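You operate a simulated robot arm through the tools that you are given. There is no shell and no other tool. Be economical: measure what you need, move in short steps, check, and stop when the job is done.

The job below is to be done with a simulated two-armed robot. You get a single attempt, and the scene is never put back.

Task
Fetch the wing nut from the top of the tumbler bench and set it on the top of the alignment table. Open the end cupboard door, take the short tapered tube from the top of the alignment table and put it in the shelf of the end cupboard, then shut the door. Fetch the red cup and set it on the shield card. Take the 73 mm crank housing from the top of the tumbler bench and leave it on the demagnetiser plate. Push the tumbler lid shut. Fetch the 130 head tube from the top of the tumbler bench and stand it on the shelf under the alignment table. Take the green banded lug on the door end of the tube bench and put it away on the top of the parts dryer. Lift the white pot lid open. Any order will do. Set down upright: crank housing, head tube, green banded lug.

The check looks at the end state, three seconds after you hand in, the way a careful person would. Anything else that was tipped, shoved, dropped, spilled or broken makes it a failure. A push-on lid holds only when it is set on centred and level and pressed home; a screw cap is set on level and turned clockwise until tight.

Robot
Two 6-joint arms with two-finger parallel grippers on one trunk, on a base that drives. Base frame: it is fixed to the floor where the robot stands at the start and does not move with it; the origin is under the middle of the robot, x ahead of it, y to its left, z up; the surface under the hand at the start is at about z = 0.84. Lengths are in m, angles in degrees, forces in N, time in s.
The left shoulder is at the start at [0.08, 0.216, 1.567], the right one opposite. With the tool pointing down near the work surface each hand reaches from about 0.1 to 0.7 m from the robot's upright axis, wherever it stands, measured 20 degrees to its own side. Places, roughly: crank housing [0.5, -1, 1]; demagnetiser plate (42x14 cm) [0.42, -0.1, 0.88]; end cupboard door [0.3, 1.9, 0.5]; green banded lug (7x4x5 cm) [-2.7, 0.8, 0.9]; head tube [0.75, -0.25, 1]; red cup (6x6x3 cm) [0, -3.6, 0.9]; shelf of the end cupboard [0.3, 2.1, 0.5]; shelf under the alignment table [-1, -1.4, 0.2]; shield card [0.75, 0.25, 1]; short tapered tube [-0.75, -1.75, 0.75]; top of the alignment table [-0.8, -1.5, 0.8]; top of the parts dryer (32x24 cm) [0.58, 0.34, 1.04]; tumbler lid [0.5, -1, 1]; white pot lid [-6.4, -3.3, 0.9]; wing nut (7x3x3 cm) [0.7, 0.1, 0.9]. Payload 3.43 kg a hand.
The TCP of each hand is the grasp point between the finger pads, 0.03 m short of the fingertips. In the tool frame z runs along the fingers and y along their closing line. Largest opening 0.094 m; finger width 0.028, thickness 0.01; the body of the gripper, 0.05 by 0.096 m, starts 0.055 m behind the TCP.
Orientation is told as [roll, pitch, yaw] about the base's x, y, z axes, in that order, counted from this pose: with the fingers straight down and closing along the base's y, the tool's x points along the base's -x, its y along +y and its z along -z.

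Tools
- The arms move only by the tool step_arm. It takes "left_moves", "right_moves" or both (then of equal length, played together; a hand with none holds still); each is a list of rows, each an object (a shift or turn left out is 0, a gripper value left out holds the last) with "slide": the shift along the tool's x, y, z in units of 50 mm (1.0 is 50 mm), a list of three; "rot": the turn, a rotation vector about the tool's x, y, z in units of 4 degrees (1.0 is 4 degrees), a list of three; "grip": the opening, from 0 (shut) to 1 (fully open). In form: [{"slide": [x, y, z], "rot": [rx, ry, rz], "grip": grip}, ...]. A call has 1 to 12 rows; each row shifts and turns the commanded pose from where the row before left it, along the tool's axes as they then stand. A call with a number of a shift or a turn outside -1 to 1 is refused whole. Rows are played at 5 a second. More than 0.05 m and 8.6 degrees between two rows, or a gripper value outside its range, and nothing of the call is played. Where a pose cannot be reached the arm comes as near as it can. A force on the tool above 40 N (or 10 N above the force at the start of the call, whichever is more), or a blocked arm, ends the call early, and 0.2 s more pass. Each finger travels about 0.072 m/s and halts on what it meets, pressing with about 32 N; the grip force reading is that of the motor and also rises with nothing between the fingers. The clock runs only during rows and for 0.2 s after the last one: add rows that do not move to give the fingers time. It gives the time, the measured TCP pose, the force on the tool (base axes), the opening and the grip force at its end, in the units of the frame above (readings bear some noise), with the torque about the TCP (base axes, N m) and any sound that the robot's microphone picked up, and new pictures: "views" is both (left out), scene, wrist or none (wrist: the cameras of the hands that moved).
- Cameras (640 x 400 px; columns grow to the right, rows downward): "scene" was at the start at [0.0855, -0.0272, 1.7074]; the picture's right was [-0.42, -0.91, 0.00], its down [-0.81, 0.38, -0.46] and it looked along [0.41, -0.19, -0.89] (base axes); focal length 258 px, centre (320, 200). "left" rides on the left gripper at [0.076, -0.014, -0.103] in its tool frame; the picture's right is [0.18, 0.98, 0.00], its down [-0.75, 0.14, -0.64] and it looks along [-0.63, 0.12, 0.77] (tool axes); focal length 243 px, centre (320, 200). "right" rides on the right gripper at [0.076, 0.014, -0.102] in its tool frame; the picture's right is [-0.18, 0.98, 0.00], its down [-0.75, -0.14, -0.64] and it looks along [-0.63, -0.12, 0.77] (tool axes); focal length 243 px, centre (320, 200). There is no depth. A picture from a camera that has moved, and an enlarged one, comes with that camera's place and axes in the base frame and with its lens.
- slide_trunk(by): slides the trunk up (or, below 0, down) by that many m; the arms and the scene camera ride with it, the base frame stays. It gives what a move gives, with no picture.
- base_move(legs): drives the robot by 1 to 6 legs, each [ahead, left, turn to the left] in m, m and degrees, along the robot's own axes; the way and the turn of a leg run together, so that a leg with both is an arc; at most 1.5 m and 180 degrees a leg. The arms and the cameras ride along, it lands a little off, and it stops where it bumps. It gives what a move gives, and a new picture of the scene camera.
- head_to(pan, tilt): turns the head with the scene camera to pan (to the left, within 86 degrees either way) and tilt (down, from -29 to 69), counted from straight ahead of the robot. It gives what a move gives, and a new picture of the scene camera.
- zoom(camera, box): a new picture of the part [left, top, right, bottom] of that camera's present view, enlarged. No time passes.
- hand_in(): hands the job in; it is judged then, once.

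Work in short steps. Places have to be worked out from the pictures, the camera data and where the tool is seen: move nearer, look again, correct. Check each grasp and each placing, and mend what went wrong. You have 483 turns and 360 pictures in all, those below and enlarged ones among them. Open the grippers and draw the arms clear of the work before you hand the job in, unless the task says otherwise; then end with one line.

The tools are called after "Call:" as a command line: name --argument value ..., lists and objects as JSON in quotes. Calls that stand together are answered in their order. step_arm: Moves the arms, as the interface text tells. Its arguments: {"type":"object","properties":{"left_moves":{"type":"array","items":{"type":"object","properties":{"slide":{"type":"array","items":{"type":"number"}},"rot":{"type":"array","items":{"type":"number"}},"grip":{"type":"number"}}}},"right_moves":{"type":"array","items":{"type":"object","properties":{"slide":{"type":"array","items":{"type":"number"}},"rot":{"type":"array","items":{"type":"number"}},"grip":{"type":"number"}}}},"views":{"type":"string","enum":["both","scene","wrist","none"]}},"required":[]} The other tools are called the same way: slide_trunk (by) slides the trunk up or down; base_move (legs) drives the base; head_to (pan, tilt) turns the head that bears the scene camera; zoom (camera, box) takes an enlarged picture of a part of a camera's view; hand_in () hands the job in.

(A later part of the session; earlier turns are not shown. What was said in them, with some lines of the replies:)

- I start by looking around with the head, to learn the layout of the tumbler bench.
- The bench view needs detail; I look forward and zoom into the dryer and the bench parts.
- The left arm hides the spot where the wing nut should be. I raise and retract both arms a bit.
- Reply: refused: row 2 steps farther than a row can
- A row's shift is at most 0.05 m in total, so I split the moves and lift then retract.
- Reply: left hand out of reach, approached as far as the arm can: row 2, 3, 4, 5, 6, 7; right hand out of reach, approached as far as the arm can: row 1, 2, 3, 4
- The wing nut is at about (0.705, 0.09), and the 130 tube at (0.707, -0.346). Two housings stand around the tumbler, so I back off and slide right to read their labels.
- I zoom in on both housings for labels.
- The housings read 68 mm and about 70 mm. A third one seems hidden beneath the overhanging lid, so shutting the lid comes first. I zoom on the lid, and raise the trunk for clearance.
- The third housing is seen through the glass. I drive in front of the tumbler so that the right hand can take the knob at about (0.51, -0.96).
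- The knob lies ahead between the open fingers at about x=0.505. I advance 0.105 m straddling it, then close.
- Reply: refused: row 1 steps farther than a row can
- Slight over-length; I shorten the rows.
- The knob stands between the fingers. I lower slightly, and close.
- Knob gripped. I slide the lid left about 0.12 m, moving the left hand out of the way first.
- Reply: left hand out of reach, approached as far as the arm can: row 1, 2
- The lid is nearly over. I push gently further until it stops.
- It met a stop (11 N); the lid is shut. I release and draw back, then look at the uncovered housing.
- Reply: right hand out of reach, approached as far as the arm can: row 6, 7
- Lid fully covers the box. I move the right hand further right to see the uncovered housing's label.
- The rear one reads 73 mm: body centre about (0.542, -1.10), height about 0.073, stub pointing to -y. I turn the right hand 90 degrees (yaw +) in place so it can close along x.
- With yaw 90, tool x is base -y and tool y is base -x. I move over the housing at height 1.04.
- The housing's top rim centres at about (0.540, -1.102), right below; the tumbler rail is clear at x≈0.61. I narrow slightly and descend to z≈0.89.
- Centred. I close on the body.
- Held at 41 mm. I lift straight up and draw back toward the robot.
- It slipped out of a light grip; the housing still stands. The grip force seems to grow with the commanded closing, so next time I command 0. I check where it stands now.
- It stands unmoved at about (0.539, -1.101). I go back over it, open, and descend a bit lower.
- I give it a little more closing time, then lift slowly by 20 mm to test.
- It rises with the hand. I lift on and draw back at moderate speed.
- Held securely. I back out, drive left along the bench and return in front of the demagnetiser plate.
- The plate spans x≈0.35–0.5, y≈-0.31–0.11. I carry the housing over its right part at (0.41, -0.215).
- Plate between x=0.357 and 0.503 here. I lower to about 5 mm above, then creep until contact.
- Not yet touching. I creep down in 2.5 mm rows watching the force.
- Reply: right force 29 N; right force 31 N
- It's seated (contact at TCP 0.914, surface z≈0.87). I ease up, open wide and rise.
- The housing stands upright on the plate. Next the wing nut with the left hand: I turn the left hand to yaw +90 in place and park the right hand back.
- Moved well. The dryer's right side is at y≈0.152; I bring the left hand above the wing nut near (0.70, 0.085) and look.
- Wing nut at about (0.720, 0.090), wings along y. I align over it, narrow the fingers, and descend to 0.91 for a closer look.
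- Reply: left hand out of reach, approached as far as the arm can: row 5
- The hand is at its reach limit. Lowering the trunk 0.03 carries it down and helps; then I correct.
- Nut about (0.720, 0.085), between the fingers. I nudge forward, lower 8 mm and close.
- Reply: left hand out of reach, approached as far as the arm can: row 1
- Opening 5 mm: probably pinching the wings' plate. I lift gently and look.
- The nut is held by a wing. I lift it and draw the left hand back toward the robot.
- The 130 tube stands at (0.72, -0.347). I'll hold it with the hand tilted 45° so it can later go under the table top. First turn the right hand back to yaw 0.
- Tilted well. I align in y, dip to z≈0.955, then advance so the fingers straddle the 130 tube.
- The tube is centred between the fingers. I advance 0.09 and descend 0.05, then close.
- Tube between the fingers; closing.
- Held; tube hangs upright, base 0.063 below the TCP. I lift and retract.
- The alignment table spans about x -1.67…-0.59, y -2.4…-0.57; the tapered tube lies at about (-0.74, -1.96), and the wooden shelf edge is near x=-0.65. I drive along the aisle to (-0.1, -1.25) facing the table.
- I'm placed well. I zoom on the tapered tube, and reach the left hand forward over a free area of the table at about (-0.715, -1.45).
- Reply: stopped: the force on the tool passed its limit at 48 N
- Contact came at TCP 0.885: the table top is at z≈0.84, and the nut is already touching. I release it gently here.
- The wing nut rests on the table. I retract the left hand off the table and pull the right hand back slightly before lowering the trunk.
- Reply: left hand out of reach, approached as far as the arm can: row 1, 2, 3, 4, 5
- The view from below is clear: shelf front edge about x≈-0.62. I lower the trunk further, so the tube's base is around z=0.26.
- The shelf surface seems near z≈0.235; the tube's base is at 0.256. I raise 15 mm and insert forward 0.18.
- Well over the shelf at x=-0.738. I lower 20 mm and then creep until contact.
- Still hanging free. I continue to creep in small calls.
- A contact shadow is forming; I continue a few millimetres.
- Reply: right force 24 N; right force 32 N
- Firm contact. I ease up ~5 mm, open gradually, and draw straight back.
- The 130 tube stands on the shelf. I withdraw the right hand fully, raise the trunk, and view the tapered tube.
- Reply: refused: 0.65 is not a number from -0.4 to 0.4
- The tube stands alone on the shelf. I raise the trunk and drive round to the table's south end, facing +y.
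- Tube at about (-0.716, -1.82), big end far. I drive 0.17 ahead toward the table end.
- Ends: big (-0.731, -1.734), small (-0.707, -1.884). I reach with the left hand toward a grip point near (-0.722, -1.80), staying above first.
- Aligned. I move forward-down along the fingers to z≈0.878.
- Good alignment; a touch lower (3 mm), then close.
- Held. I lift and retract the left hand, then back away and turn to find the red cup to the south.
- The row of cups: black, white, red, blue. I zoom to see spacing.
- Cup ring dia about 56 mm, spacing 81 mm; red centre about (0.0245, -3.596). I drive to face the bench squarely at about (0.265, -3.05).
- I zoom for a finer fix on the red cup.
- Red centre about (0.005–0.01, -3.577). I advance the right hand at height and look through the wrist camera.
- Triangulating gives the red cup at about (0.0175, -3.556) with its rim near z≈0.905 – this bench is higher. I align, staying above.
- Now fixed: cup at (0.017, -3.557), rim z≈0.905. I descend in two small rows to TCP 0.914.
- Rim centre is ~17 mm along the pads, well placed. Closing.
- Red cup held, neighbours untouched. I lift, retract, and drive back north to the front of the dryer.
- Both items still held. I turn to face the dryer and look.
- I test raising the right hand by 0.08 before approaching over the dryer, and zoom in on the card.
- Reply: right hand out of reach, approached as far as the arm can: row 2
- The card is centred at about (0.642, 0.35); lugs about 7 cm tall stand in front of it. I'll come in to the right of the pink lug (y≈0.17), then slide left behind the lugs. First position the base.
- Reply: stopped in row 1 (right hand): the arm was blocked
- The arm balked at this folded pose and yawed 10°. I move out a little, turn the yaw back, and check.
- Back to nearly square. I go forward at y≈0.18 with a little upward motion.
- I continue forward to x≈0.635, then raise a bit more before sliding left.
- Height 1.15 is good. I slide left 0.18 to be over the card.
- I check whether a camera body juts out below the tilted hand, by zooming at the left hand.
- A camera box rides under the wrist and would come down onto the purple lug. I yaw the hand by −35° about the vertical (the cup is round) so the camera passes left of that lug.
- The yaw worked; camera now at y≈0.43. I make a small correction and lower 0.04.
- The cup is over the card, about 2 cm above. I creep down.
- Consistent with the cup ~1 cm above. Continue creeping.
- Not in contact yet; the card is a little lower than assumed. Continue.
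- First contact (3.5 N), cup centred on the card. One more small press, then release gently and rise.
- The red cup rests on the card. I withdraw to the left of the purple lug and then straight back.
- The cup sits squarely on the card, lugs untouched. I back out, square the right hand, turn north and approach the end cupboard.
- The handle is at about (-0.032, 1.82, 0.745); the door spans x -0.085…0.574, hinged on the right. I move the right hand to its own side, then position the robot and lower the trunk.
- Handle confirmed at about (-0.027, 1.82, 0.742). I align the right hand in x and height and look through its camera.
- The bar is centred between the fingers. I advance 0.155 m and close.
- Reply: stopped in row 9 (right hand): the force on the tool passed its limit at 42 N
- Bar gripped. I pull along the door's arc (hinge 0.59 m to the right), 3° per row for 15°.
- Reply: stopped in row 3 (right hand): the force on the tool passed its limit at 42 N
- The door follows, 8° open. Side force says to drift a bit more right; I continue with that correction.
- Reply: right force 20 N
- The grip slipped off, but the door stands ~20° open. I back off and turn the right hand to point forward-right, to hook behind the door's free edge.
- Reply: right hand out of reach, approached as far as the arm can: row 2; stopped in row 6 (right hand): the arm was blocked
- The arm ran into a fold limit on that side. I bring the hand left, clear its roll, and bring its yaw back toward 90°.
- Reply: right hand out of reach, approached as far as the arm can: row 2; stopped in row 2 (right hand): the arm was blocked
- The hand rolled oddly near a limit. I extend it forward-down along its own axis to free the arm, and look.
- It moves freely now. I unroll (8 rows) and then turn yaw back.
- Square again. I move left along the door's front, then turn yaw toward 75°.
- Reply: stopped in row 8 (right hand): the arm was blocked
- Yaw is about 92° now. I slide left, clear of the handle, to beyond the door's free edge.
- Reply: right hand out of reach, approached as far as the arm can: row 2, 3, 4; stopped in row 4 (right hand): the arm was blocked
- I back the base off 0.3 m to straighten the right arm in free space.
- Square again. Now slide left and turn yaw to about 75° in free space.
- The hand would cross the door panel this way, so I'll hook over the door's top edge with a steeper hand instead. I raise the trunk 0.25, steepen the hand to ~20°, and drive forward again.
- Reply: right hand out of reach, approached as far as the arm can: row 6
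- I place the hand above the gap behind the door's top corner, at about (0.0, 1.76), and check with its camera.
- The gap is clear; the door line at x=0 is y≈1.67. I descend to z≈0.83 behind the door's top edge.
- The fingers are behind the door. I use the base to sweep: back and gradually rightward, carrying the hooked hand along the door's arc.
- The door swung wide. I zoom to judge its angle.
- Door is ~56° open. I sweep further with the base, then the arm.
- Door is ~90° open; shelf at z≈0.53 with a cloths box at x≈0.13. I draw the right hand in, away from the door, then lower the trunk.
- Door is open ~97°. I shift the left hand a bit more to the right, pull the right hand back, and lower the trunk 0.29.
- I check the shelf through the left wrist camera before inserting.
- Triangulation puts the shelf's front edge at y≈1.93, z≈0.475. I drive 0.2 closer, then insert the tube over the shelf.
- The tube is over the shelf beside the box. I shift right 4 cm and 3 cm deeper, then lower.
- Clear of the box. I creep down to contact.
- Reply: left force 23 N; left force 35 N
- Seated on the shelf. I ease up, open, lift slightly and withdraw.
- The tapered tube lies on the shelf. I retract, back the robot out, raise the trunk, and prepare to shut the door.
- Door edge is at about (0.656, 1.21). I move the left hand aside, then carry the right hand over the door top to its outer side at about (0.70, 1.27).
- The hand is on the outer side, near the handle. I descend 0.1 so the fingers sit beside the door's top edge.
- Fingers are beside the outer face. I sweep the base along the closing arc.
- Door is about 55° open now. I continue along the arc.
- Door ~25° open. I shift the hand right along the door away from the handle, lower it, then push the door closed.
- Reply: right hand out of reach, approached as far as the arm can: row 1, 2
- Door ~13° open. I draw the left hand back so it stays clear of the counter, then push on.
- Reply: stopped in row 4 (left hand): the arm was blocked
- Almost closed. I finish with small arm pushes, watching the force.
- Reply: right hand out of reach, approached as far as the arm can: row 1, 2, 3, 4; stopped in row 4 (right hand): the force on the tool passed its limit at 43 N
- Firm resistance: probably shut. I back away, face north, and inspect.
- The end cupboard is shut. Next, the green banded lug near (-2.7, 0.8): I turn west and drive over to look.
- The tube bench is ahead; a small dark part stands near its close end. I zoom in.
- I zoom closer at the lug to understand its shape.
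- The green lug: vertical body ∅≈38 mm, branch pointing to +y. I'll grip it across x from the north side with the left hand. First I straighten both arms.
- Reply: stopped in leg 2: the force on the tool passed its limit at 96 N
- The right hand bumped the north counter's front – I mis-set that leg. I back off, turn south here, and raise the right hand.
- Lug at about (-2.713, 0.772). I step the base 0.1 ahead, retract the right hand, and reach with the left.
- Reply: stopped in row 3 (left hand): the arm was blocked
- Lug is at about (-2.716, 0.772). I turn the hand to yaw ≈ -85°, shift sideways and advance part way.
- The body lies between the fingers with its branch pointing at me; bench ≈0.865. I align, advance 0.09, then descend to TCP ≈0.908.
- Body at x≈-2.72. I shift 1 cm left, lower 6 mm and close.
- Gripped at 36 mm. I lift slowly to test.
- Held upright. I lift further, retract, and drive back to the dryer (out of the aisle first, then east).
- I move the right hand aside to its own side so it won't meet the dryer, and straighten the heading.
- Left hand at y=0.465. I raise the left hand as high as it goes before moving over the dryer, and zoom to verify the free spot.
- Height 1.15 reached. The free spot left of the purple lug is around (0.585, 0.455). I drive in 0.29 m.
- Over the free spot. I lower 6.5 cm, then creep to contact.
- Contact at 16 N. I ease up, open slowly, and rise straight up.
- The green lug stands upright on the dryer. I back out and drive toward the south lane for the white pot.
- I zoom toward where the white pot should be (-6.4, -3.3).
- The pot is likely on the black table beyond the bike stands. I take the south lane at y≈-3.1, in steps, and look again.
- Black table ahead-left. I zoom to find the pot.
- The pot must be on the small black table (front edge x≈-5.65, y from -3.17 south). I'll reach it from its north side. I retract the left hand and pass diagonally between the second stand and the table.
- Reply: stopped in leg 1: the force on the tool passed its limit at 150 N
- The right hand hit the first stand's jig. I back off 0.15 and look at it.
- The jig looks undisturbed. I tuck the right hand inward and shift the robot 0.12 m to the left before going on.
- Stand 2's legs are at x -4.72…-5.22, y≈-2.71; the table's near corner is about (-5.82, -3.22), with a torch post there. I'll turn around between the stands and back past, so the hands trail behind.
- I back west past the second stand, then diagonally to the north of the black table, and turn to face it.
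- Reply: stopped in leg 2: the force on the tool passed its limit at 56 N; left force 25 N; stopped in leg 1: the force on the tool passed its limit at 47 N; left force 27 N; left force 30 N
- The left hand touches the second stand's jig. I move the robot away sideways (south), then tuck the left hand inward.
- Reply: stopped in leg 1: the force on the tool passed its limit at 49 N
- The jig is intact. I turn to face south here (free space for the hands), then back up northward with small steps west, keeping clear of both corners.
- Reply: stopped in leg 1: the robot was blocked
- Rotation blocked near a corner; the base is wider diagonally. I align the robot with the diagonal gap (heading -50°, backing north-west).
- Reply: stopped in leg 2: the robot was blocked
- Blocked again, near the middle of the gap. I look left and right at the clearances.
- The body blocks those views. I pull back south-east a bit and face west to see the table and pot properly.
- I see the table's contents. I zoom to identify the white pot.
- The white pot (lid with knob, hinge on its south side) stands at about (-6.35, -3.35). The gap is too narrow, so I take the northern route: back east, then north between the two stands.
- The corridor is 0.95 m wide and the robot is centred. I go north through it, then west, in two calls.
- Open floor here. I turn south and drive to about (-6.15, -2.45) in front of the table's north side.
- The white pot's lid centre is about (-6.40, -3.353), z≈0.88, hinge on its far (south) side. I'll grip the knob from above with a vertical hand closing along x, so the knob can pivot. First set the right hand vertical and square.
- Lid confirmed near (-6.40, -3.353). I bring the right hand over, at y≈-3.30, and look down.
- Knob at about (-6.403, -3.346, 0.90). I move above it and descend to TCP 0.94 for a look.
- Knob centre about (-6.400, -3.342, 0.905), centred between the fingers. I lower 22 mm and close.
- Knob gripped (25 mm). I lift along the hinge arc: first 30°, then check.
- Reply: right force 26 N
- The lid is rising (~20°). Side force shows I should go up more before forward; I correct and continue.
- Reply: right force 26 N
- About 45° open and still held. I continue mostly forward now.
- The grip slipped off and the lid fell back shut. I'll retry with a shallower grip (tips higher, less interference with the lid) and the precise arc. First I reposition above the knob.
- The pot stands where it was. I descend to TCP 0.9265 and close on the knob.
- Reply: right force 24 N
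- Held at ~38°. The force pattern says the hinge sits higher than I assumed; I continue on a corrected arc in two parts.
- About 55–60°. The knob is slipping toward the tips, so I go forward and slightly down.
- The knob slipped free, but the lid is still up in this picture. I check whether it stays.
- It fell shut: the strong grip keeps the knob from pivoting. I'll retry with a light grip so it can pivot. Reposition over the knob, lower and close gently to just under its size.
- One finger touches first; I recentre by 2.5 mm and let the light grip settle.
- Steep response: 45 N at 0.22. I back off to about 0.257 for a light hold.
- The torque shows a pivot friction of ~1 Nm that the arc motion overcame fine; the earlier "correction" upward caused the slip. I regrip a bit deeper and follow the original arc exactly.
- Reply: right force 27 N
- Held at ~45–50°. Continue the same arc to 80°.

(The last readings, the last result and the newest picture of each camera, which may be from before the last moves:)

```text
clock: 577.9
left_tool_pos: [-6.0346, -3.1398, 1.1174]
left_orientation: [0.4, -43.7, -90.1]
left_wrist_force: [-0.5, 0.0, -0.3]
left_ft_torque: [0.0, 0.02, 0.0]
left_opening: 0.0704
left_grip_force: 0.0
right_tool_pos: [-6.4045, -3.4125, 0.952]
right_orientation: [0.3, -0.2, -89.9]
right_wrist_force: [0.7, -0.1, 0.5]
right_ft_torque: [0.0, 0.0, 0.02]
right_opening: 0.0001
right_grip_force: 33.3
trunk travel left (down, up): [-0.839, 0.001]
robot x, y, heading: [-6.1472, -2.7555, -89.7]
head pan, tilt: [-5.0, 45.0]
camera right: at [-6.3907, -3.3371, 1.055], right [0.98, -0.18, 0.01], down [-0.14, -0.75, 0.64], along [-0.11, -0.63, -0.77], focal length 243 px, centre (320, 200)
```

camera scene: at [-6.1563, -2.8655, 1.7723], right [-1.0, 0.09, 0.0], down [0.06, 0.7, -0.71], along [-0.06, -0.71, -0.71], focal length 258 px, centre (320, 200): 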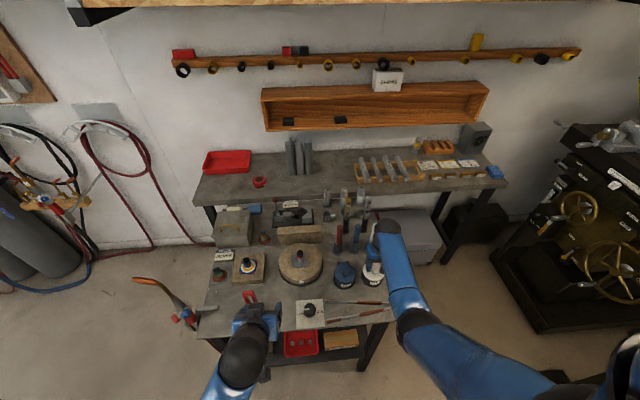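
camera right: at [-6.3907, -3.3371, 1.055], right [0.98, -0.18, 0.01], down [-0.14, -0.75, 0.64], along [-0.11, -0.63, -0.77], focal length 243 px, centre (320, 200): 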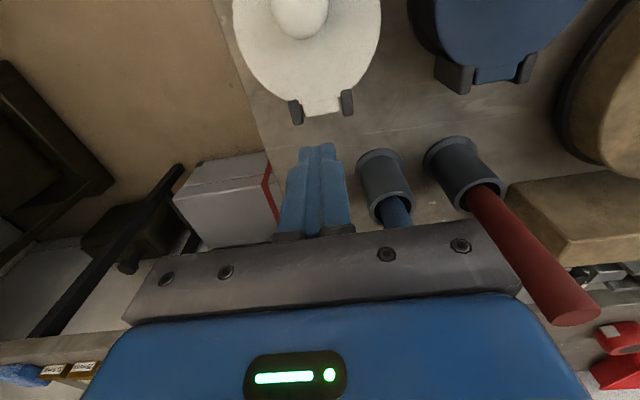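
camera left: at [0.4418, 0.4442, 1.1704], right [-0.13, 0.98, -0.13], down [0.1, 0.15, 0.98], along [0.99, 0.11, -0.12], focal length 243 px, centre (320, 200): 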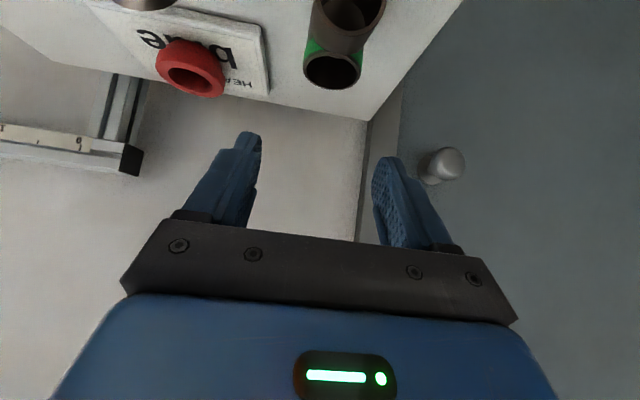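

It slipped again near 60°. From the pictures I re-fit the hinge: about 0.059 behind and 0.028 below the knob (larger radius). I reposition and grip deeper for another try on this arc.

Call:
step_arm --right_moves '[{"slide": [0, 0, -0.8]}, {"slide": [0.72, 0, 0], "grip": 0.5}, {"slide": [0.72, 0, 0]}, {"slide": [0, 0.08, 0.7]}, {"slide": [0, 0, 0.73]}, {"grip": 0.3}, {"grip": 0.2}, {"grip": 0}, {"grip": 0}, {"grip": 0}]' --views "wrist"

```text
clock: 580.1
left_tool_pos: [-6.0351, -3.1361, 1.1186]
left_orientation: [0.4, -43.8, -90.1]
left_wrist_force: [-0.6, 0.1, 1.2]
left_ft_torque: [-0.02, 0.01, 0.0]
left_opening: 0.0704
left_grip_force: 0.1
right_tool_pos: [-6.4005, -3.3378, 0.9211]
right_orientation: [0.4, -0.2, -89.9]
right_wrist_force: [-19.1, -5.2, 5.8]
right_ft_torque: [-0.41, 0.27, -0.01]
right_opening: 0.025
right_grip_force: 45.4
trunk travel left (down, up): [-0.839, 0.001]
robot x, y, heading: [-6.1467, -2.7526, -89.9]
head pan, tilt: [-5.0, 45.0]
camera right: at [-6.3859, -3.2626, 1.0239], right [0.98, -0.18, 0.01], down [-0.14, -0.75, 0.64], along [-0.11, -0.63, -0.76], focal length 243 px, centre (320, 200)
```

right: 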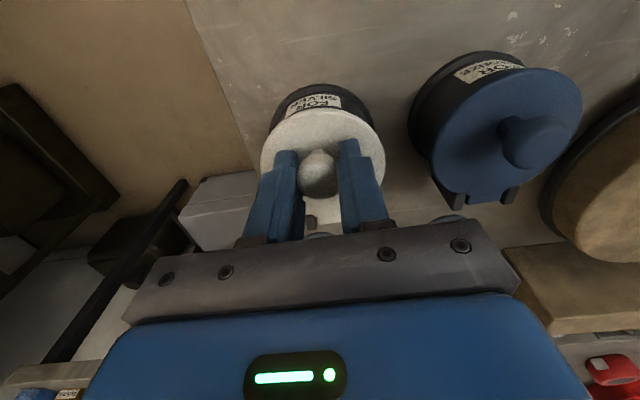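

Deep grip. I relieve the sideways force and follow the new arc to 60°.

Call:
step_arm --right_moves '[{"slide": [0, -0.05, 0]}, {"slide": [-0.126, 0, -0.196]}, {"slide": [-0.156, 0, -0.174]}, {"slide": [-0.186, 0, -0.146]}, {"slide": [-0.208, 0, -0.112]}, {"slide": [-0.214, 0, -0.076]}]' --views "wrist"

```text
clock: 581.5
left_tool_pos: [-6.0316, -3.1328, 1.1201]
left_orientation: [0.4, -43.9, -90.0]
left_wrist_force: [1.0, 0.0, -0.5]
left_ft_torque: [0.0, -0.01, 0.01]
left_opening: 0.0706
left_grip_force: 0.0
right_tool_pos: [-6.3997, -3.3783, 0.9587]
right_orientation: [0.3, 0.0, -89.8]
right_wrist_force: [-2.2, 23.1, 5.0]
right_ft_torque: [1.57, 0.02, 0.03]
right_opening: 0.0251
right_grip_force: 44.5
trunk travel left (down, up): [-0.839, 0.001]
robot x, y, heading: [-6.1446, -2.7557, -89.7]
head pan, tilt: [-5.0, 45.0]
camera right: at [-6.3861, -3.3025, 1.0622], right [0.98, -0.18, 0.01], down [-0.14, -0.75, 0.64], along [-0.11, -0.63, -0.77], focal length 243 px, centre (320, 200)
```

right: 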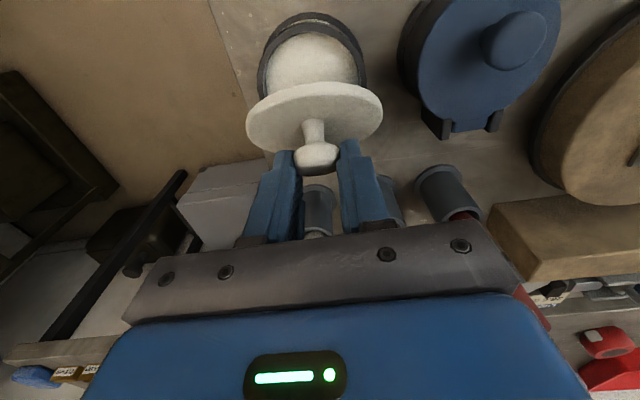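

The strong friction needs the hand to turn with the lid. I'll start with the hand tilted 45° forward and rotate it rigidly with the lid about the hinge. Release, retreat, tilt, and bring the base 8 cm closer.

Call:
step_arm --right_moves '[{"grip": 0.5}, {"slide": [0, 0, -0.9], "grip": 0.5}, {"slide": [1, 0, 0]}, {"slide": [1, 0, 0]}, {"rot": [0, -1, 0]}, {"rot": [0, -1, 0]}, {"rot": [0, -1, 0]}, {"rot": [0, -1, 0]}, {"rot": [0, -1, 0]}, {"rot": [0, -1, 0]}, {"rot": [0, -1, 0]}, {"rot": [0, -1, 0]}]' --views "none"

Call:
step_arm --right_moves '[{"rot": [0, -1, 0]}, {"rot": [0, -1, 0]}, {"rot": [0, -1, 0]}, {"rot": [0, -0.25, 0]}]' --views "none"

Call:
base_move --legs '[[0.08, 0, 0]]'

Call:
step_arm --right_moves '[{"slide": [0, 0, 0]}]' --views "wrist"

```text
clock: 584.1
left_tool_pos: [-6.0321, -3.1366, 1.119]
left_orientation: [0.4, -43.7, -90.0]
left_wrist_force: [-0.8, 0.4, 0.0]
left_ft_torque: [0.02, 0.0, -0.07]
left_opening: 0.0703
left_grip_force: 0.1
right_tool_pos: [-6.4007, -3.2819, 1.0019]
right_orientation: [0.4, -32.2, -90.1]
right_wrist_force: [-0.9, -0.8, 0.0]
right_ft_torque: [0.0, -0.02, -0.01]
right_opening: 0.047
right_grip_force: 0.0
trunk travel left (down, up): [-0.839, 0.001]
robot x, y, heading: [-6.1427, -2.7547, -90.4]
head pan, tilt: [-5.0, 45.0]
```

```text
clock: 585.1
left_tool_pos: [-6.0323, -3.1372, 1.1187]
left_orientation: [0.3, -43.8, -89.9]
left_wrist_force: [-0.7, -0.7, 0.8]
left_ft_torque: [-0.01, 0.02, 0.01]
left_opening: 0.0702
left_grip_force: 0.1
right_tool_pos: [-6.4003, -3.2815, 1.0011]
right_orientation: [0.4, -45.0, -90.3]
right_wrist_force: [-0.4, -0.4, 0.1]
right_ft_torque: [0.04, -0.04, 0.01]
right_opening: 0.0468
right_grip_force: 0.1
trunk travel left (down, up): [-0.839, 0.001]
robot x, y, heading: [-6.1465, -2.7571, -89.9]
head pan, tilt: [-5.0, 45.0]
```

```text
clock: 586.2
left_tool_pos: [-6.0328, -3.2038, 1.121]
left_orientation: [0.2, -44.2, -90.0]
left_wrist_force: [0.2, 0.6, 0.3]
left_ft_torque: [-0.03, 0.02, 0.04]
left_opening: 0.0703
left_grip_force: 0.0
right_tool_pos: [-6.3999, -3.3501, 1.0053]
right_orientation: [0.5, -45.5, -90.2]
right_wrist_force: [-0.3, 1.2, 1.7]
right_ft_torque: [-0.01, 0.02, -0.01]
right_opening: 0.0472
right_grip_force: 0.2
trunk travel left (down, up): [-0.839, 0.001]
robot x, y, heading: [-6.1474, -2.8343, -90.1]
head pan, tilt: [-5.0, 45.0]
camera scene: at [-6.1558, -2.929, 1.7733], right [-1.0, 0.09, 0.0], down [0.06, 0.7, -0.71], along [-0.06, -0.71, -0.7], focal length 258 px, centre (320, 200)
```

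scene: 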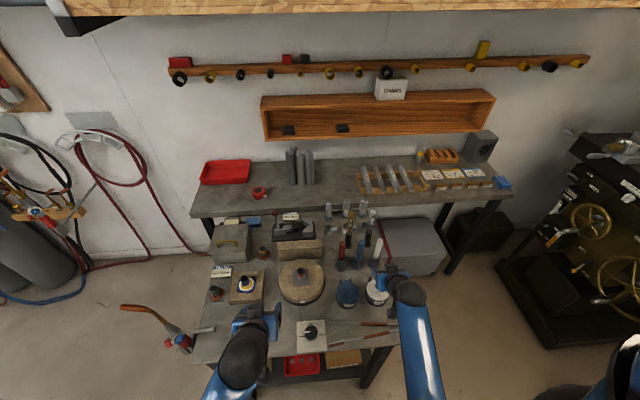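

```text
clock: 586.6
left_tool_pos: [-6.0325, -3.2187, 1.1177]
left_orientation: [0.2, -43.5, -90.0]
left_wrist_force: [0.1, -1.1, -0.2]
left_ft_torque: [-0.01, 0.03, 0.04]
left_opening: 0.0706
left_grip_force: 0.1
right_tool_pos: [-6.3995, -3.3627, 1.0003]
right_orientation: [0.5, -44.9, -90.2]
right_wrist_force: [-0.4, -0.1, -0.7]
right_ft_torque: [0.01, 0.0, 0.02]
right_opening: 0.0468
right_grip_force: 0.2
trunk travel left (down, up): [-0.839, 0.001]
robot x, y, heading: [-6.1465, -2.8349, -89.8]
head pan, tilt: [-5.0, 45.0]
camera right: at [-6.3861, -3.2373, 1.0188], right [0.98, -0.13, 0.14], down [-0.15, -0.08, 0.99], along [-0.12, -0.99, -0.1], focal length 243 px, centre (320, 200)
```

right: 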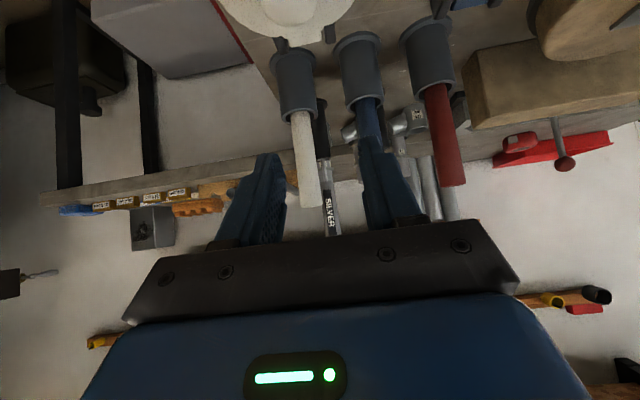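

I move the tilted hand to the knob: back 3 cm, down 7.8 cm, then check before closing.

Call:
step_arm --right_moves '[{"slide": [0.42, 0, -0.42]}, {"slide": [0.37, 0, 0.37]}, {"slide": [0.37, 0, 0.37]}, {"slide": [0.32, 0, 0.32]}]' --views "wrist"

```text
clock: 587.6
left_tool_pos: [-6.0313, -3.2134, 1.1202]
left_orientation: [0.3, -43.7, -89.9]
left_wrist_force: [-0.4, 0.3, -0.2]
left_ft_torque: [0.0, 0.0, 0.01]
left_opening: 0.0702
left_grip_force: 0.0
right_tool_pos: [-6.4003, -3.3273, 0.9278]
right_orientation: [0.5, -45.2, -90.2]
right_wrist_force: [0.9, 0.7, 0.2]
right_ft_torque: [-0.01, 0.04, 0.05]
right_opening: 0.0469
right_grip_force: 0.1
trunk travel left (down, up): [-0.839, 0.001]
robot x, y, heading: [-6.1493, -2.8357, -89.8]
head pan, tilt: [-5.0, 45.0]
camera right: at [-6.3864, -3.2019, 0.9459], right [0.98, -0.13, 0.14], down [-0.15, -0.08, 0.99], along [-0.12, -0.99, -0.09], focal length 243 px, centre (320, 200)
```

right: 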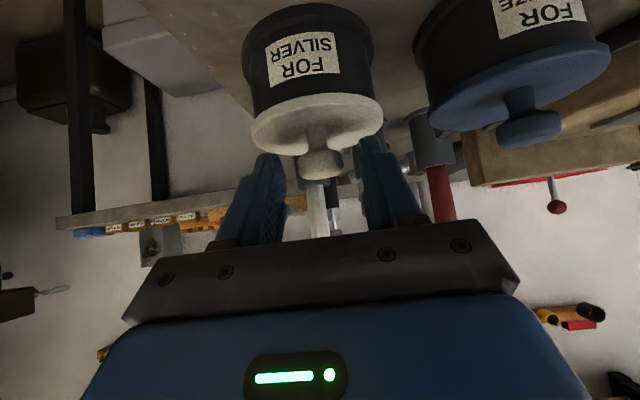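

A clear side view: the knob sits between the fingers. I advance 4 mm, close, then rotate 24° with the lid about the hinge.

Call:
step_arm --right_moves '[{"slide": [0, 0, 0.08]}, {"grip": 0.3}, {"grip": 0.15}, {"grip": 0}, {"grip": 0}, {"grip": 0}]' --views "none"

Call:
step_arm --right_moves '[{"slide": [-0.112, 0, -0.027], "rot": [0, 1, 0]}, {"slide": [-0.112, 0, -0.027], "rot": [0, 1, 0]}, {"slide": [-0.112, 0, -0.027], "rot": [0, 1, 0]}, {"slide": [-0.112, 0, -0.027], "rot": [0, 1, 0]}, {"slide": [-0.112, 0, -0.027], "rot": [0, 1, 0]}, {"slide": [-0.112, 0, -0.027], "rot": [0, 1, 0]}]' --views "wrist"

```text
clock: 589.0
left_tool_pos: [-6.0308, -3.2147, 1.1183]
left_orientation: [0.3, -43.6, -89.9]
left_wrist_force: [0.6, 0.0, 0.4]
left_ft_torque: [-0.03, -0.02, -0.01]
left_opening: 0.0704
left_grip_force: 0.0
right_tool_pos: [-6.3999, -3.3328, 0.9233]
right_orientation: [0.6, -45.0, -90.2]
right_wrist_force: [4.1, -3.5, -3.4]
right_ft_torque: [0.06, -0.08, 0.04]
right_opening: 0.025
right_grip_force: 45.1
trunk travel left (down, up): [-0.839, 0.001]
robot x, y, heading: [-6.1433, -2.8353, -89.9]
head pan, tilt: [-5.0, 45.0]
```

```text
clock: 590.4
left_tool_pos: [-6.0327, -3.2154, 1.1172]
left_orientation: [0.2, -43.6, -89.9]
left_wrist_force: [1.0, 0.2, -0.3]
left_ft_torque: [-0.01, -0.03, -0.02]
left_opening: 0.0706
left_grip_force: 0.0
right_tool_pos: [-6.4002, -3.353, 0.9465]
right_orientation: [0.4, -20.6, -90.0]
right_wrist_force: [6.0, 5.6, -20.8]
right_ft_torque: [1.3, -0.05, 0.03]
right_opening: 0.0252
right_grip_force: 45.1
trunk travel left (down, up): [-0.839, 0.001]
robot x, y, heading: [-6.1482, -2.8305, -89.8]
head pan, tilt: [-5.0, 45.0]
camera right: at [-6.386, -3.2465, 1.017], right [0.98, -0.17, 0.07], down [-0.15, -0.48, 0.86], along [-0.11, -0.86, -0.5], focal length 243 px, centre (320, 200)
```

right: 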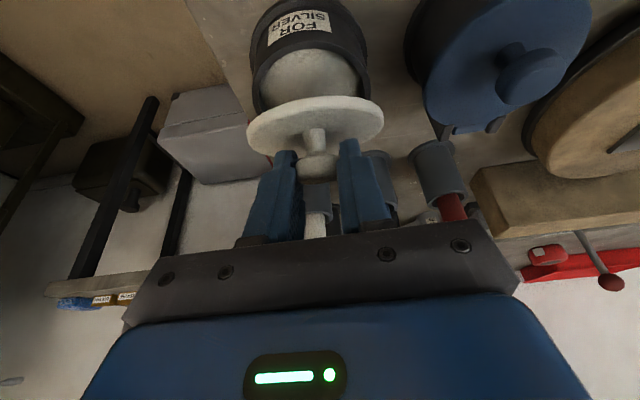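

Still well gripped at ~25°. I continue to rotate with the lid, slightly tighter radius.

Call:
step_arm --right_moves '[{"slide": [-0.112, 0, 0.02], "rot": [0, 1, 0]}, {"slide": [-0.112, 0, -0.01], "rot": [0, 1, 0]}, {"slide": [-0.112, 0, -0.02], "rot": [0, 1, 0]}, {"slide": [-0.112, 0, -0.02], "rot": [0, 1, 0]}, {"slide": [-0.112, 0, -0.02], "rot": [0, 1, 0]}]' --views "wrist"

```text
clock: 591.6
left_tool_pos: [-6.0317, -3.2111, 1.12]
left_orientation: [0.3, -43.8, -90.0]
left_wrist_force: [0.3, 0.5, -0.5]
left_ft_torque: [0.02, 0.0, -0.01]
left_opening: 0.0705
left_grip_force: 0.1
right_tool_pos: [-6.3989, -3.3775, 0.9605]
right_orientation: [0.2, -0.8, -89.9]
right_wrist_force: [2.4, 19.4, -1.3]
right_ft_torque: [1.41, -0.08, -0.06]
right_opening: 0.0245
right_grip_force: 44.8
trunk travel left (down, up): [-0.839, 0.001]
robot x, y, heading: [-6.1498, -2.8327, -89.8]
head pan, tilt: [-5.0, 45.0]
camera right: at [-6.3858, -3.301, 1.0609], right [0.98, -0.18, 0.01], down [-0.14, -0.74, 0.65], along [-0.11, -0.64, -0.76], focal length 243 px, centre (320, 200)
```

right: 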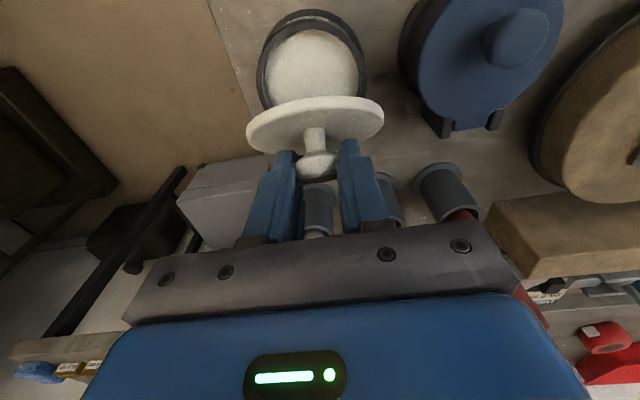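

Now ~50–55°, still gripped. Continue rotating.

Call:
step_arm --right_moves '[{"slide": [-0.112, 0, -0.02], "rot": [0, 1, 0]}, {"slide": [-0.112, 0, -0.02], "rot": [0, 1, 0]}, {"slide": [-0.112, 0, -0.02], "rot": [0, 1, 0]}, {"slide": [-0.112, 0, -0.02], "rot": [0, 1, 0]}]' --views "wrist"

```text
clock: 592.6
left_tool_pos: [-6.0308, -3.2118, 1.12]
left_orientation: [0.3, -43.8, -90.0]
left_wrist_force: [-0.4, -0.8, 0.6]
left_ft_torque: [-0.03, -0.01, -0.03]
left_opening: 0.0704
left_grip_force: 0.1
right_tool_pos: [-6.4006, -3.4002, 0.9609]
right_orientation: [0.4, 15.1, -89.8]
right_wrist_force: [2.1, 19.6, 2.5]
right_ft_torque: [1.4, -0.12, -0.01]
right_opening: 0.025
right_grip_force: 44.7
trunk travel left (down, up): [-0.839, 0.001]
robot x, y, heading: [-6.1526, -2.8323, -89.9]
head pan, tilt: [-5.0, 45.0]
camera right: at [-6.386, -3.3548, 1.0808], right [0.98, -0.18, -0.04], down [-0.14, -0.9, 0.42], along [-0.11, -0.41, -0.91], focal length 243 px, centre (320, 200)
```

right: 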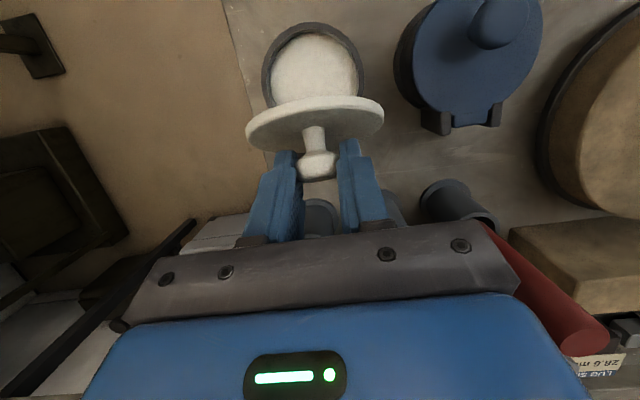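

Working: hand tilt −15°, lid ~70°. Continue 3 more rows, watching the sticks behind.

Call:
step_arm --right_moves '[{"slide": [-0.112, 0, -0.02], "rot": [0, 1, 0]}, {"slide": [-0.112, 0, -0.02], "rot": [0, 1, 0]}, {"slide": [-0.112, 0, -0.02], "rot": [0, 1, 0]}]' --views "both"

Call:
zoom --camera "scene" --box '[310, 200, 450, 300]'

```text
clock: 593.4
left_tool_pos: [-6.034, -3.2258, 1.1157]
left_orientation: [0.5, -43.1, -90.0]
left_wrist_force: [-0.5, -0.5, -0.1]
left_ft_torque: [0.01, -0.01, 0.06]
left_opening: 0.0705
left_grip_force: 0.0
right_tool_pos: [-6.3997, -3.4135, 0.9617]
right_orientation: [0.5, 27.3, -89.6]
right_wrist_force: [1.9, -9.7, -27.8]
right_ft_torque: [-1.2, -0.21, 0.0]
right_opening: 0.025
right_grip_force: 45.1
right hand out of reach, approached as far as the arm can: row 3
trunk travel left (down, up): [-0.839, 0.001]
robot x, y, heading: [-6.145, -2.8351, -90.0]
head pan, tilt: [-5.0, 45.0]
camera scene: at [-6.1596, -2.9618, 1.7704], right [-1.0, 0.08, 0.0], down [0.06, 0.71, -0.7], along [-0.06, -0.7, -0.71], focal length 258 px, centre (320, 200)
camera right: at [-6.3863, -3.3938, 1.088], right [0.98, -0.16, -0.08], down [-0.14, -0.96, 0.22], along [-0.11, -0.21, -0.97], focal length 243 px, centre (320, 200)
```

scene: 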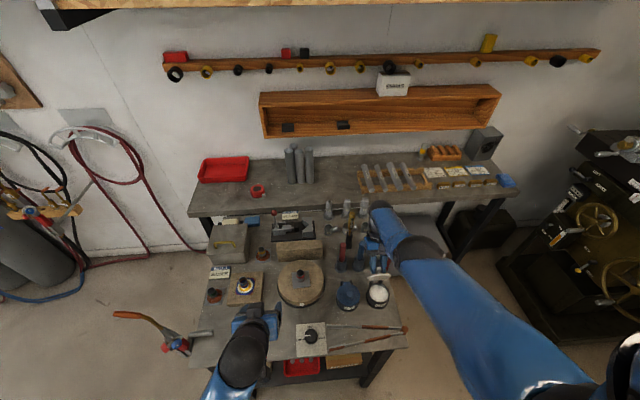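
right: 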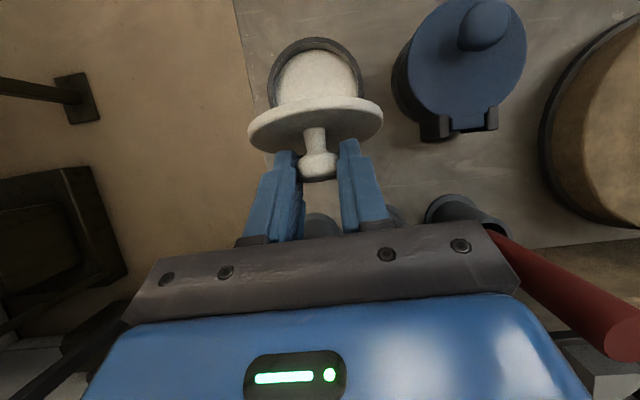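

```text
4.00 times, centred on (380, 250) of scene
camera zoom: at [-6.1596, -2.9618, 1.7704], right [-1.0, 0.08, 0.0], down [0.06, 0.71, -0.7], along [-0.06, -0.7, -0.71], focal length 1032 px, centre (80, 0)
```

zoom: 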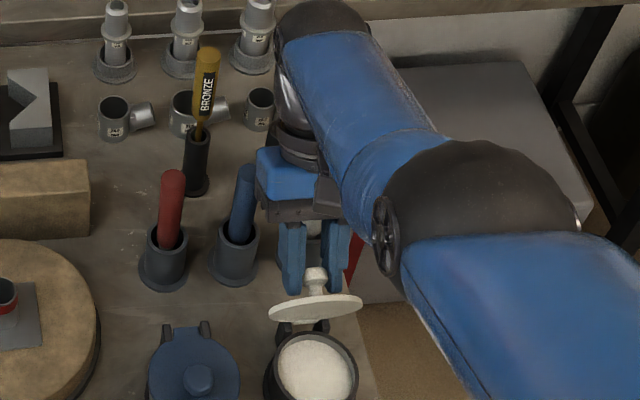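

The lid is ~75–78° open; pot contents visible. The next push must not touch the white stick behind, so I translate forward while bringing the hand back toward vertical.

Call:
step_arm --right_moves '[{"slide": [-0.13, 0, 0.003], "rot": [0, -1, 0]}, {"slide": [-0.13, 0, 0.003], "rot": [0, -1, 0]}, {"slide": [-0.13, 0, 0.003], "rot": [0, -1, 0]}]' --views "both"

Call:
zoom --camera "scene" --box '[310, 200, 450, 300]'

```text
clock: 594.2
left_tool_pos: [-6.0321, -3.2104, 1.122]
left_orientation: [0.3, -43.9, -90.1]
left_wrist_force: [0.1, 0.1, -0.1]
left_ft_torque: [-0.03, 0.02, 0.0]
left_opening: 0.0707
left_grip_force: 0.1
right_tool_pos: [-6.4006, -3.417, 0.9627]
right_orientation: [0.3, 14.8, -90.0]
right_wrist_force: [-4.6, 17.8, 9.0]
right_ft_torque: [1.6, 0.06, 0.05]
right_opening: 0.0256
right_grip_force: 45.1
trunk travel left (down, up): [-0.839, 0.001]
robot x, y, heading: [-6.1487, -2.835, -90.2]
head pan, tilt: [-5.0, 45.0]
camera scene: at [-6.1565, -2.9379, 1.773], right [-1.0, 0.09, 0.0], down [0.06, 0.7, -0.71], along [-0.06, -0.71, -0.7], focal length 258 px, centre (320, 200)
camera right: at [-6.3858, -3.3699, 1.0823], right [0.98, -0.18, -0.04], down [-0.14, -0.89, 0.43], along [-0.11, -0.41, -0.9], focal length 243 px, centre (320, 200)
```

scene: 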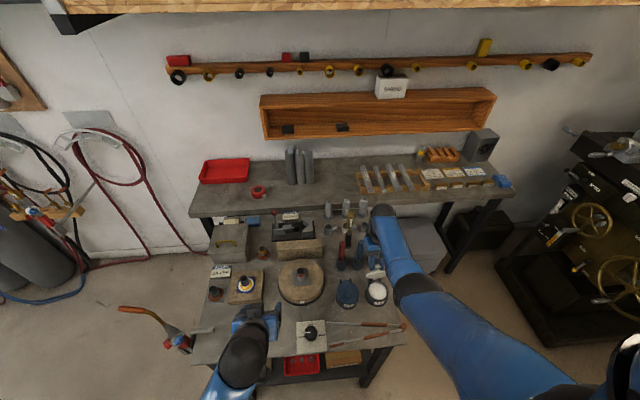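
right: 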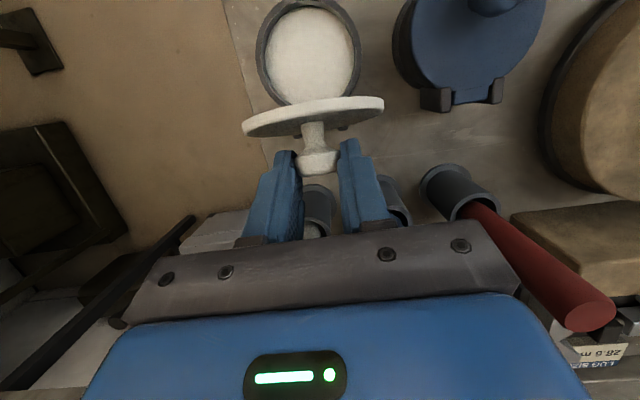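

```text
4.00 times, centred on (380, 250) of scene
camera zoom: at [-6.1565, -2.9379, 1.773], right [-1.0, 0.09, 0.0], down [0.06, 0.7, -0.71], along [-0.06, -0.71, -0.7], focal length 1032 px, centre (80, 0)
```

zoom: 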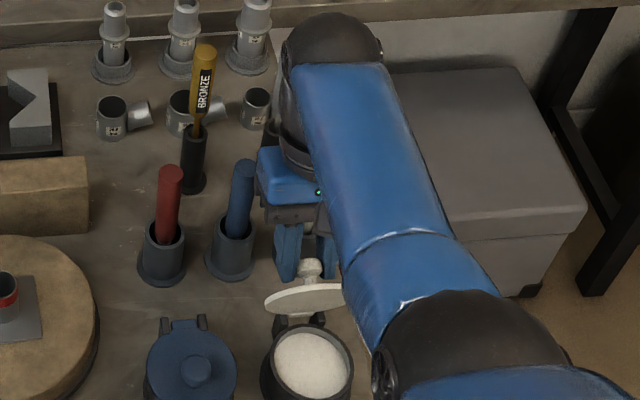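

Lid ≈76–80° but the knob is at the fingertips. I slide 8 mm deeper along the fingers, then push forward ~18 mm.

Call:
step_arm --right_moves '[{"slide": [0, 0, 0.16]}, {"slide": [-0.14, 0, -0.02]}, {"slide": [-0.14, 0, -0.01]}, {"slide": [-0.1, 0, 0]}]' --views "both"

Call:
zoom --camera "scene" --box '[310, 200, 450, 300]'

```text
clock: 595.2
left_tool_pos: [-6.0319, -3.2086, 1.1219]
left_orientation: [0.4, -44.0, -90.0]
left_wrist_force: [0.3, 1.0, -0.1]
left_ft_torque: [0.0, 0.01, 0.02]
left_opening: 0.0701
left_grip_force: 0.1
right_tool_pos: [-6.399, -3.4316, 0.9522]
right_orientation: [0.3, 14.8, -89.8]
right_wrist_force: [-11.7, 9.0, 30.0]
right_ft_torque: [0.31, 0.63, 0.25]
right_opening: 0.0249
right_grip_force: 44.5
trunk travel left (down, up): [-0.839, 0.001]
robot x, y, heading: [-6.1457, -2.832, -89.7]
head pan, tilt: [-5.0, 45.0]
camera scene: at [-6.1567, -2.9354, 1.7726], right [-1.0, 0.09, 0.0], down [0.06, 0.7, -0.71], along [-0.06, -0.71, -0.7], focal length 258 px, centre (320, 200)
camera right: at [-6.3857, -3.3857, 1.0709], right [0.98, -0.18, -0.04], down [-0.14, -0.89, 0.43], along [-0.11, -0.42, -0.9], focal length 243 px, centre (320, 200)
```

scene: 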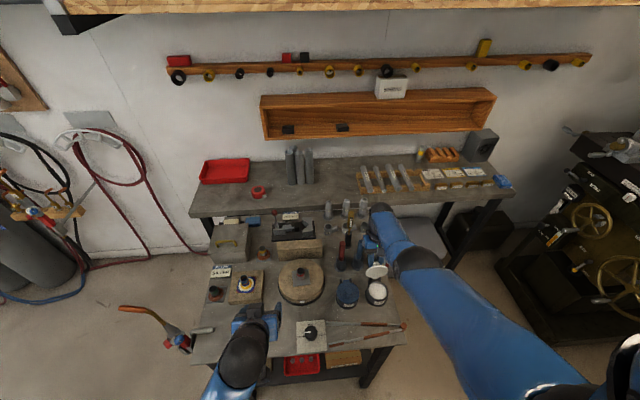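
right: 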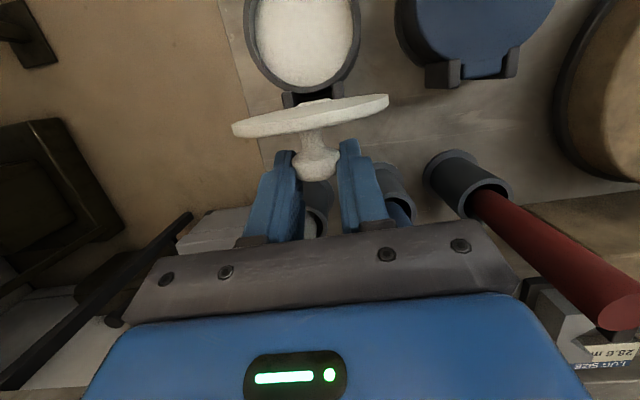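

```text
4.00 times, centred on (380, 250) of scene
camera zoom: at [-6.1567, -2.9354, 1.7726], right [-1.0, 0.09, 0.0], down [0.06, 0.7, -0.71], along [-0.06, -0.71, -0.7], focal length 1032 px, centre (80, 0)
```

zoom: 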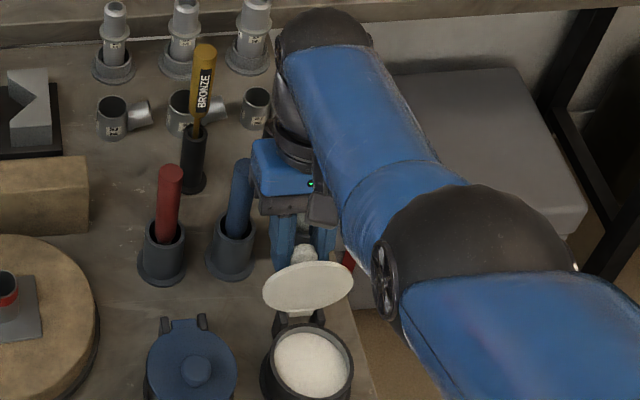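

Lid is past vertical (~97°). I release slowly and rise straight up.

Call:
step_arm --right_moves '[{"slide": [0.03, 0, -0.1]}, {"grip": 0.3}, {"grip": 0.36}, {"grip": 0.45}, {"grip": 0.5}, {"slide": [0.1, 0, -0.387]}, {"slide": [0.15, 0, -0.58]}]' --views "wrist"

Call:
zoom --camera "scene" --box '[310, 200, 450, 300]'

```text
clock: 596.8
left_tool_pos: [-6.0314, -3.214, 1.1198]
left_orientation: [0.4, -43.7, -89.9]
left_wrist_force: [-0.6, 0.1, -0.2]
left_ft_torque: [0.02, 0.03, 0.02]
left_opening: 0.0704
left_grip_force: 0.0
right_tool_pos: [-6.3989, -3.4362, 1.0049]
right_orientation: [0.4, 14.9, -89.7]
right_wrist_force: [0.1, -1.0, 0.6]
right_ft_torque: [-0.02, -0.04, -0.01]
right_opening: 0.0469
right_grip_force: 0.1
trunk travel left (down, up): [-0.839, 0.001]
robot x, y, heading: [-6.1471, -2.8373, -89.8]
head pan, tilt: [-5.0, 45.0]
camera right: at [-6.3853, -3.3907, 1.1238], right [0.98, -0.18, -0.04], down [-0.14, -0.89, 0.43], along [-0.11, -0.41, -0.9], focal length 243 px, centre (320, 200)
```

right: 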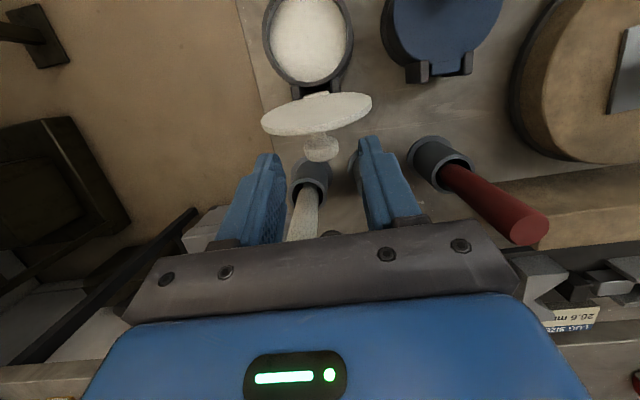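

```text
4.00 times, centred on (380, 250) of scene
camera zoom: at [-6.156, -2.9434, 1.7722], right [-1.0, 0.09, 0.0], down [0.06, 0.7, -0.71], along [-0.06, -0.7, -0.71], focal length 1032 px, centre (80, 0)
```

zoom: 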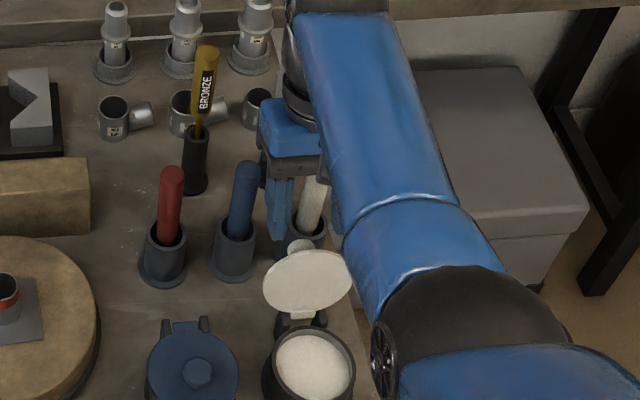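

The lid stays open and the white stick still stands between the fingers. I rise 7 cm straight up, then withdraw north.

Call:
step_arm --right_moves '[{"slide": [0.2, 0, -0.75]}, {"slide": [0.17, 0, -0.65]}, {"slide": [0.95, 0, 0.2]}, {"slide": [0.95, 0, 0.2]}, {"slide": [0.95, 0, 0.2]}, {"slide": [0.95, 0, 0.2]}]' --views "both"

Call:
zoom --camera "scene" --box '[290, 190, 450, 310]'

```text
clock: 598.2
left_tool_pos: [-6.0311, -3.2128, 1.12]
left_orientation: [0.3, -43.7, -90.0]
left_wrist_force: [0.0, 0.4, 0.1]
left_ft_torque: [-0.05, 0.0, 0.0]
left_opening: 0.0703
left_grip_force: 0.1
right_tool_pos: [-6.4073, -3.2981, 0.9882]
right_orientation: [0.4, 14.7, -89.8]
right_wrist_force: [0.0, 0.6, 0.3]
right_ft_torque: [-0.02, 0.02, -0.03]
right_opening: 0.0473
right_grip_force: 0.0
right hand out of reach, approached as far as the arm can: row 3, 4, 5, 6
trunk travel left (down, up): [-0.839, 0.001]
robot x, y, heading: [-6.1481, -2.8311, -90.2]
head pan, tilt: [-5.0, 45.0]
camera scene: at [-6.156, -2.9422, 1.7724], right [-1.0, 0.09, 0.0], down [0.06, 0.7, -0.71], along [-0.06, -0.71, -0.71], focal length 258 px, centre (320, 200)
camera right: at [-6.3924, -3.2518, 1.1069], right [0.98, -0.18, -0.04], down [-0.14, -0.89, 0.43], along [-0.11, -0.42, -0.9], focal length 243 px, centre (320, 200)
```

scene: 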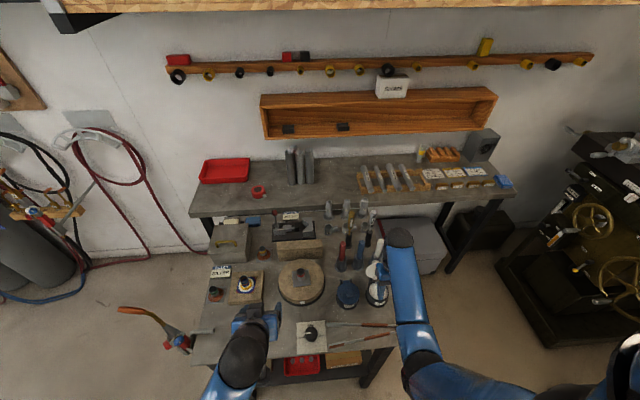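
right: 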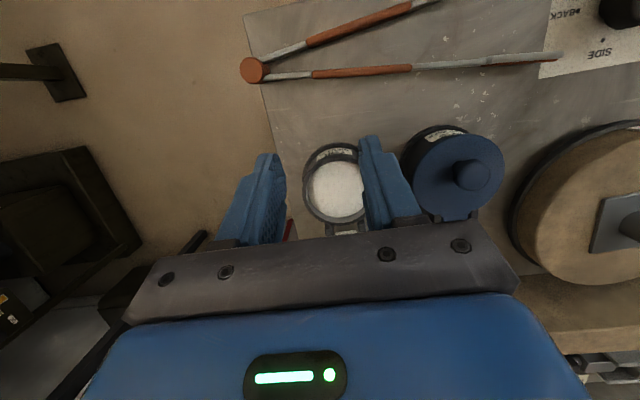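

```text
3.33 times, centred on (370, 250) of scene
camera zoom: at [-6.156, -2.9422, 1.7724], right [-1.0, 0.09, 0.0], down [0.06, 0.7, -0.71], along [-0.06, -0.71, -0.71], focal length 860 px, centre (153, 33)
```

zoom: 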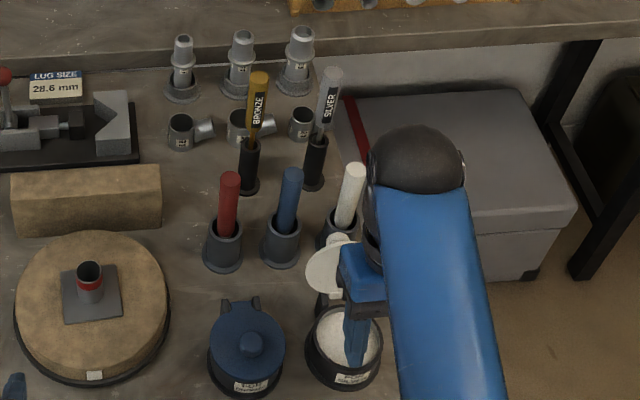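

All sticks stand and the lid is open. I back the robot away and take a last look.

Call:
base_move --legs '[[-0.35, 0, 0]]'

Call:
zoom --camera "scene" --box '[270, 130, 430, 250]'

```text
clock: 600.5
left_tool_pos: [-6.0309, -2.8655, 1.1178]
left_orientation: [0.3, -43.5, -89.9]
left_wrist_force: [0.1, -0.4, 0.7]
left_ft_torque: [0.06, 0.0, -0.01]
left_opening: 0.0706
left_grip_force: 0.0
right_tool_pos: [-6.4055, -2.9519, 0.9849]
right_orientation: [0.3, 14.9, -89.6]
right_wrist_force: [-0.5, -1.0, -0.3]
right_ft_torque: [0.02, 0.0, 0.02]
right_opening: 0.0471
right_grip_force: 0.1
trunk travel left (down, up): [-0.839, 0.001]
robot x, y, heading: [-6.1497, -2.4825, -89.5]
head pan, tilt: [-5.0, 45.0]
camera scene: at [-6.1567, -2.598, 1.7718], right [-1.0, 0.08, 0.0], down [0.06, 0.71, -0.7], along [-0.06, -0.7, -0.71], focal length 258 px, centre (320, 200)
```

scene: 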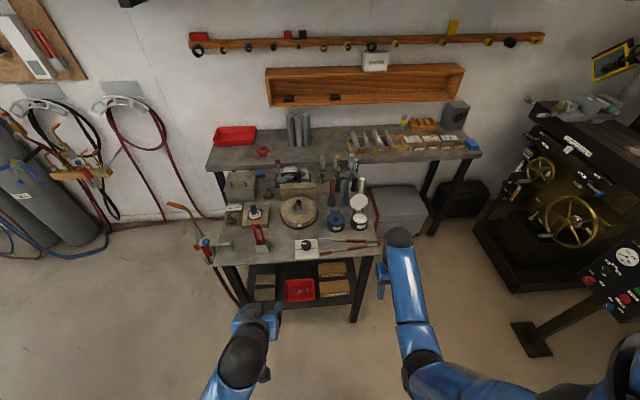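

```text
3.33 times, centred on (350, 190) of scene
camera zoom: at [-6.1567, -2.598, 1.7718], right [-1.0, 0.08, 0.0], down [0.06, 0.71, -0.7], along [-0.06, -0.7, -0.71], focal length 860 px, centre (220, 233)
```

zoom: 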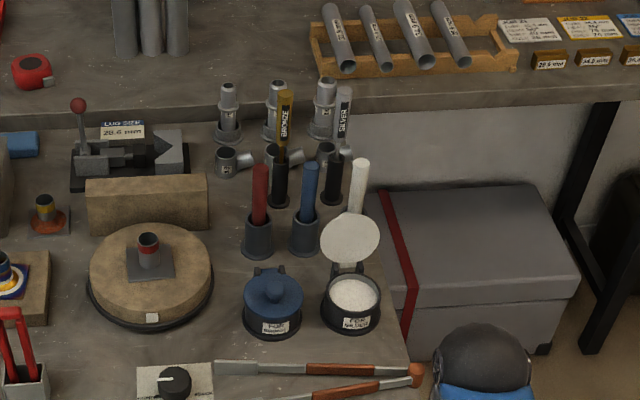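

The lid stands open and nothing else has moved. All jobs have been checked in turn, the grippers are open or empty and clear of the work, so I hand in.

Call:
hand_in

```text
The job is handed in.
```

I finished all eight jobs and handed in; the check has not returned a result. While driving, a hand bumped the north counter (96 N) and each of the two bike stands (150 N and about 56 N). Nothing looked moved in the pictures I had.
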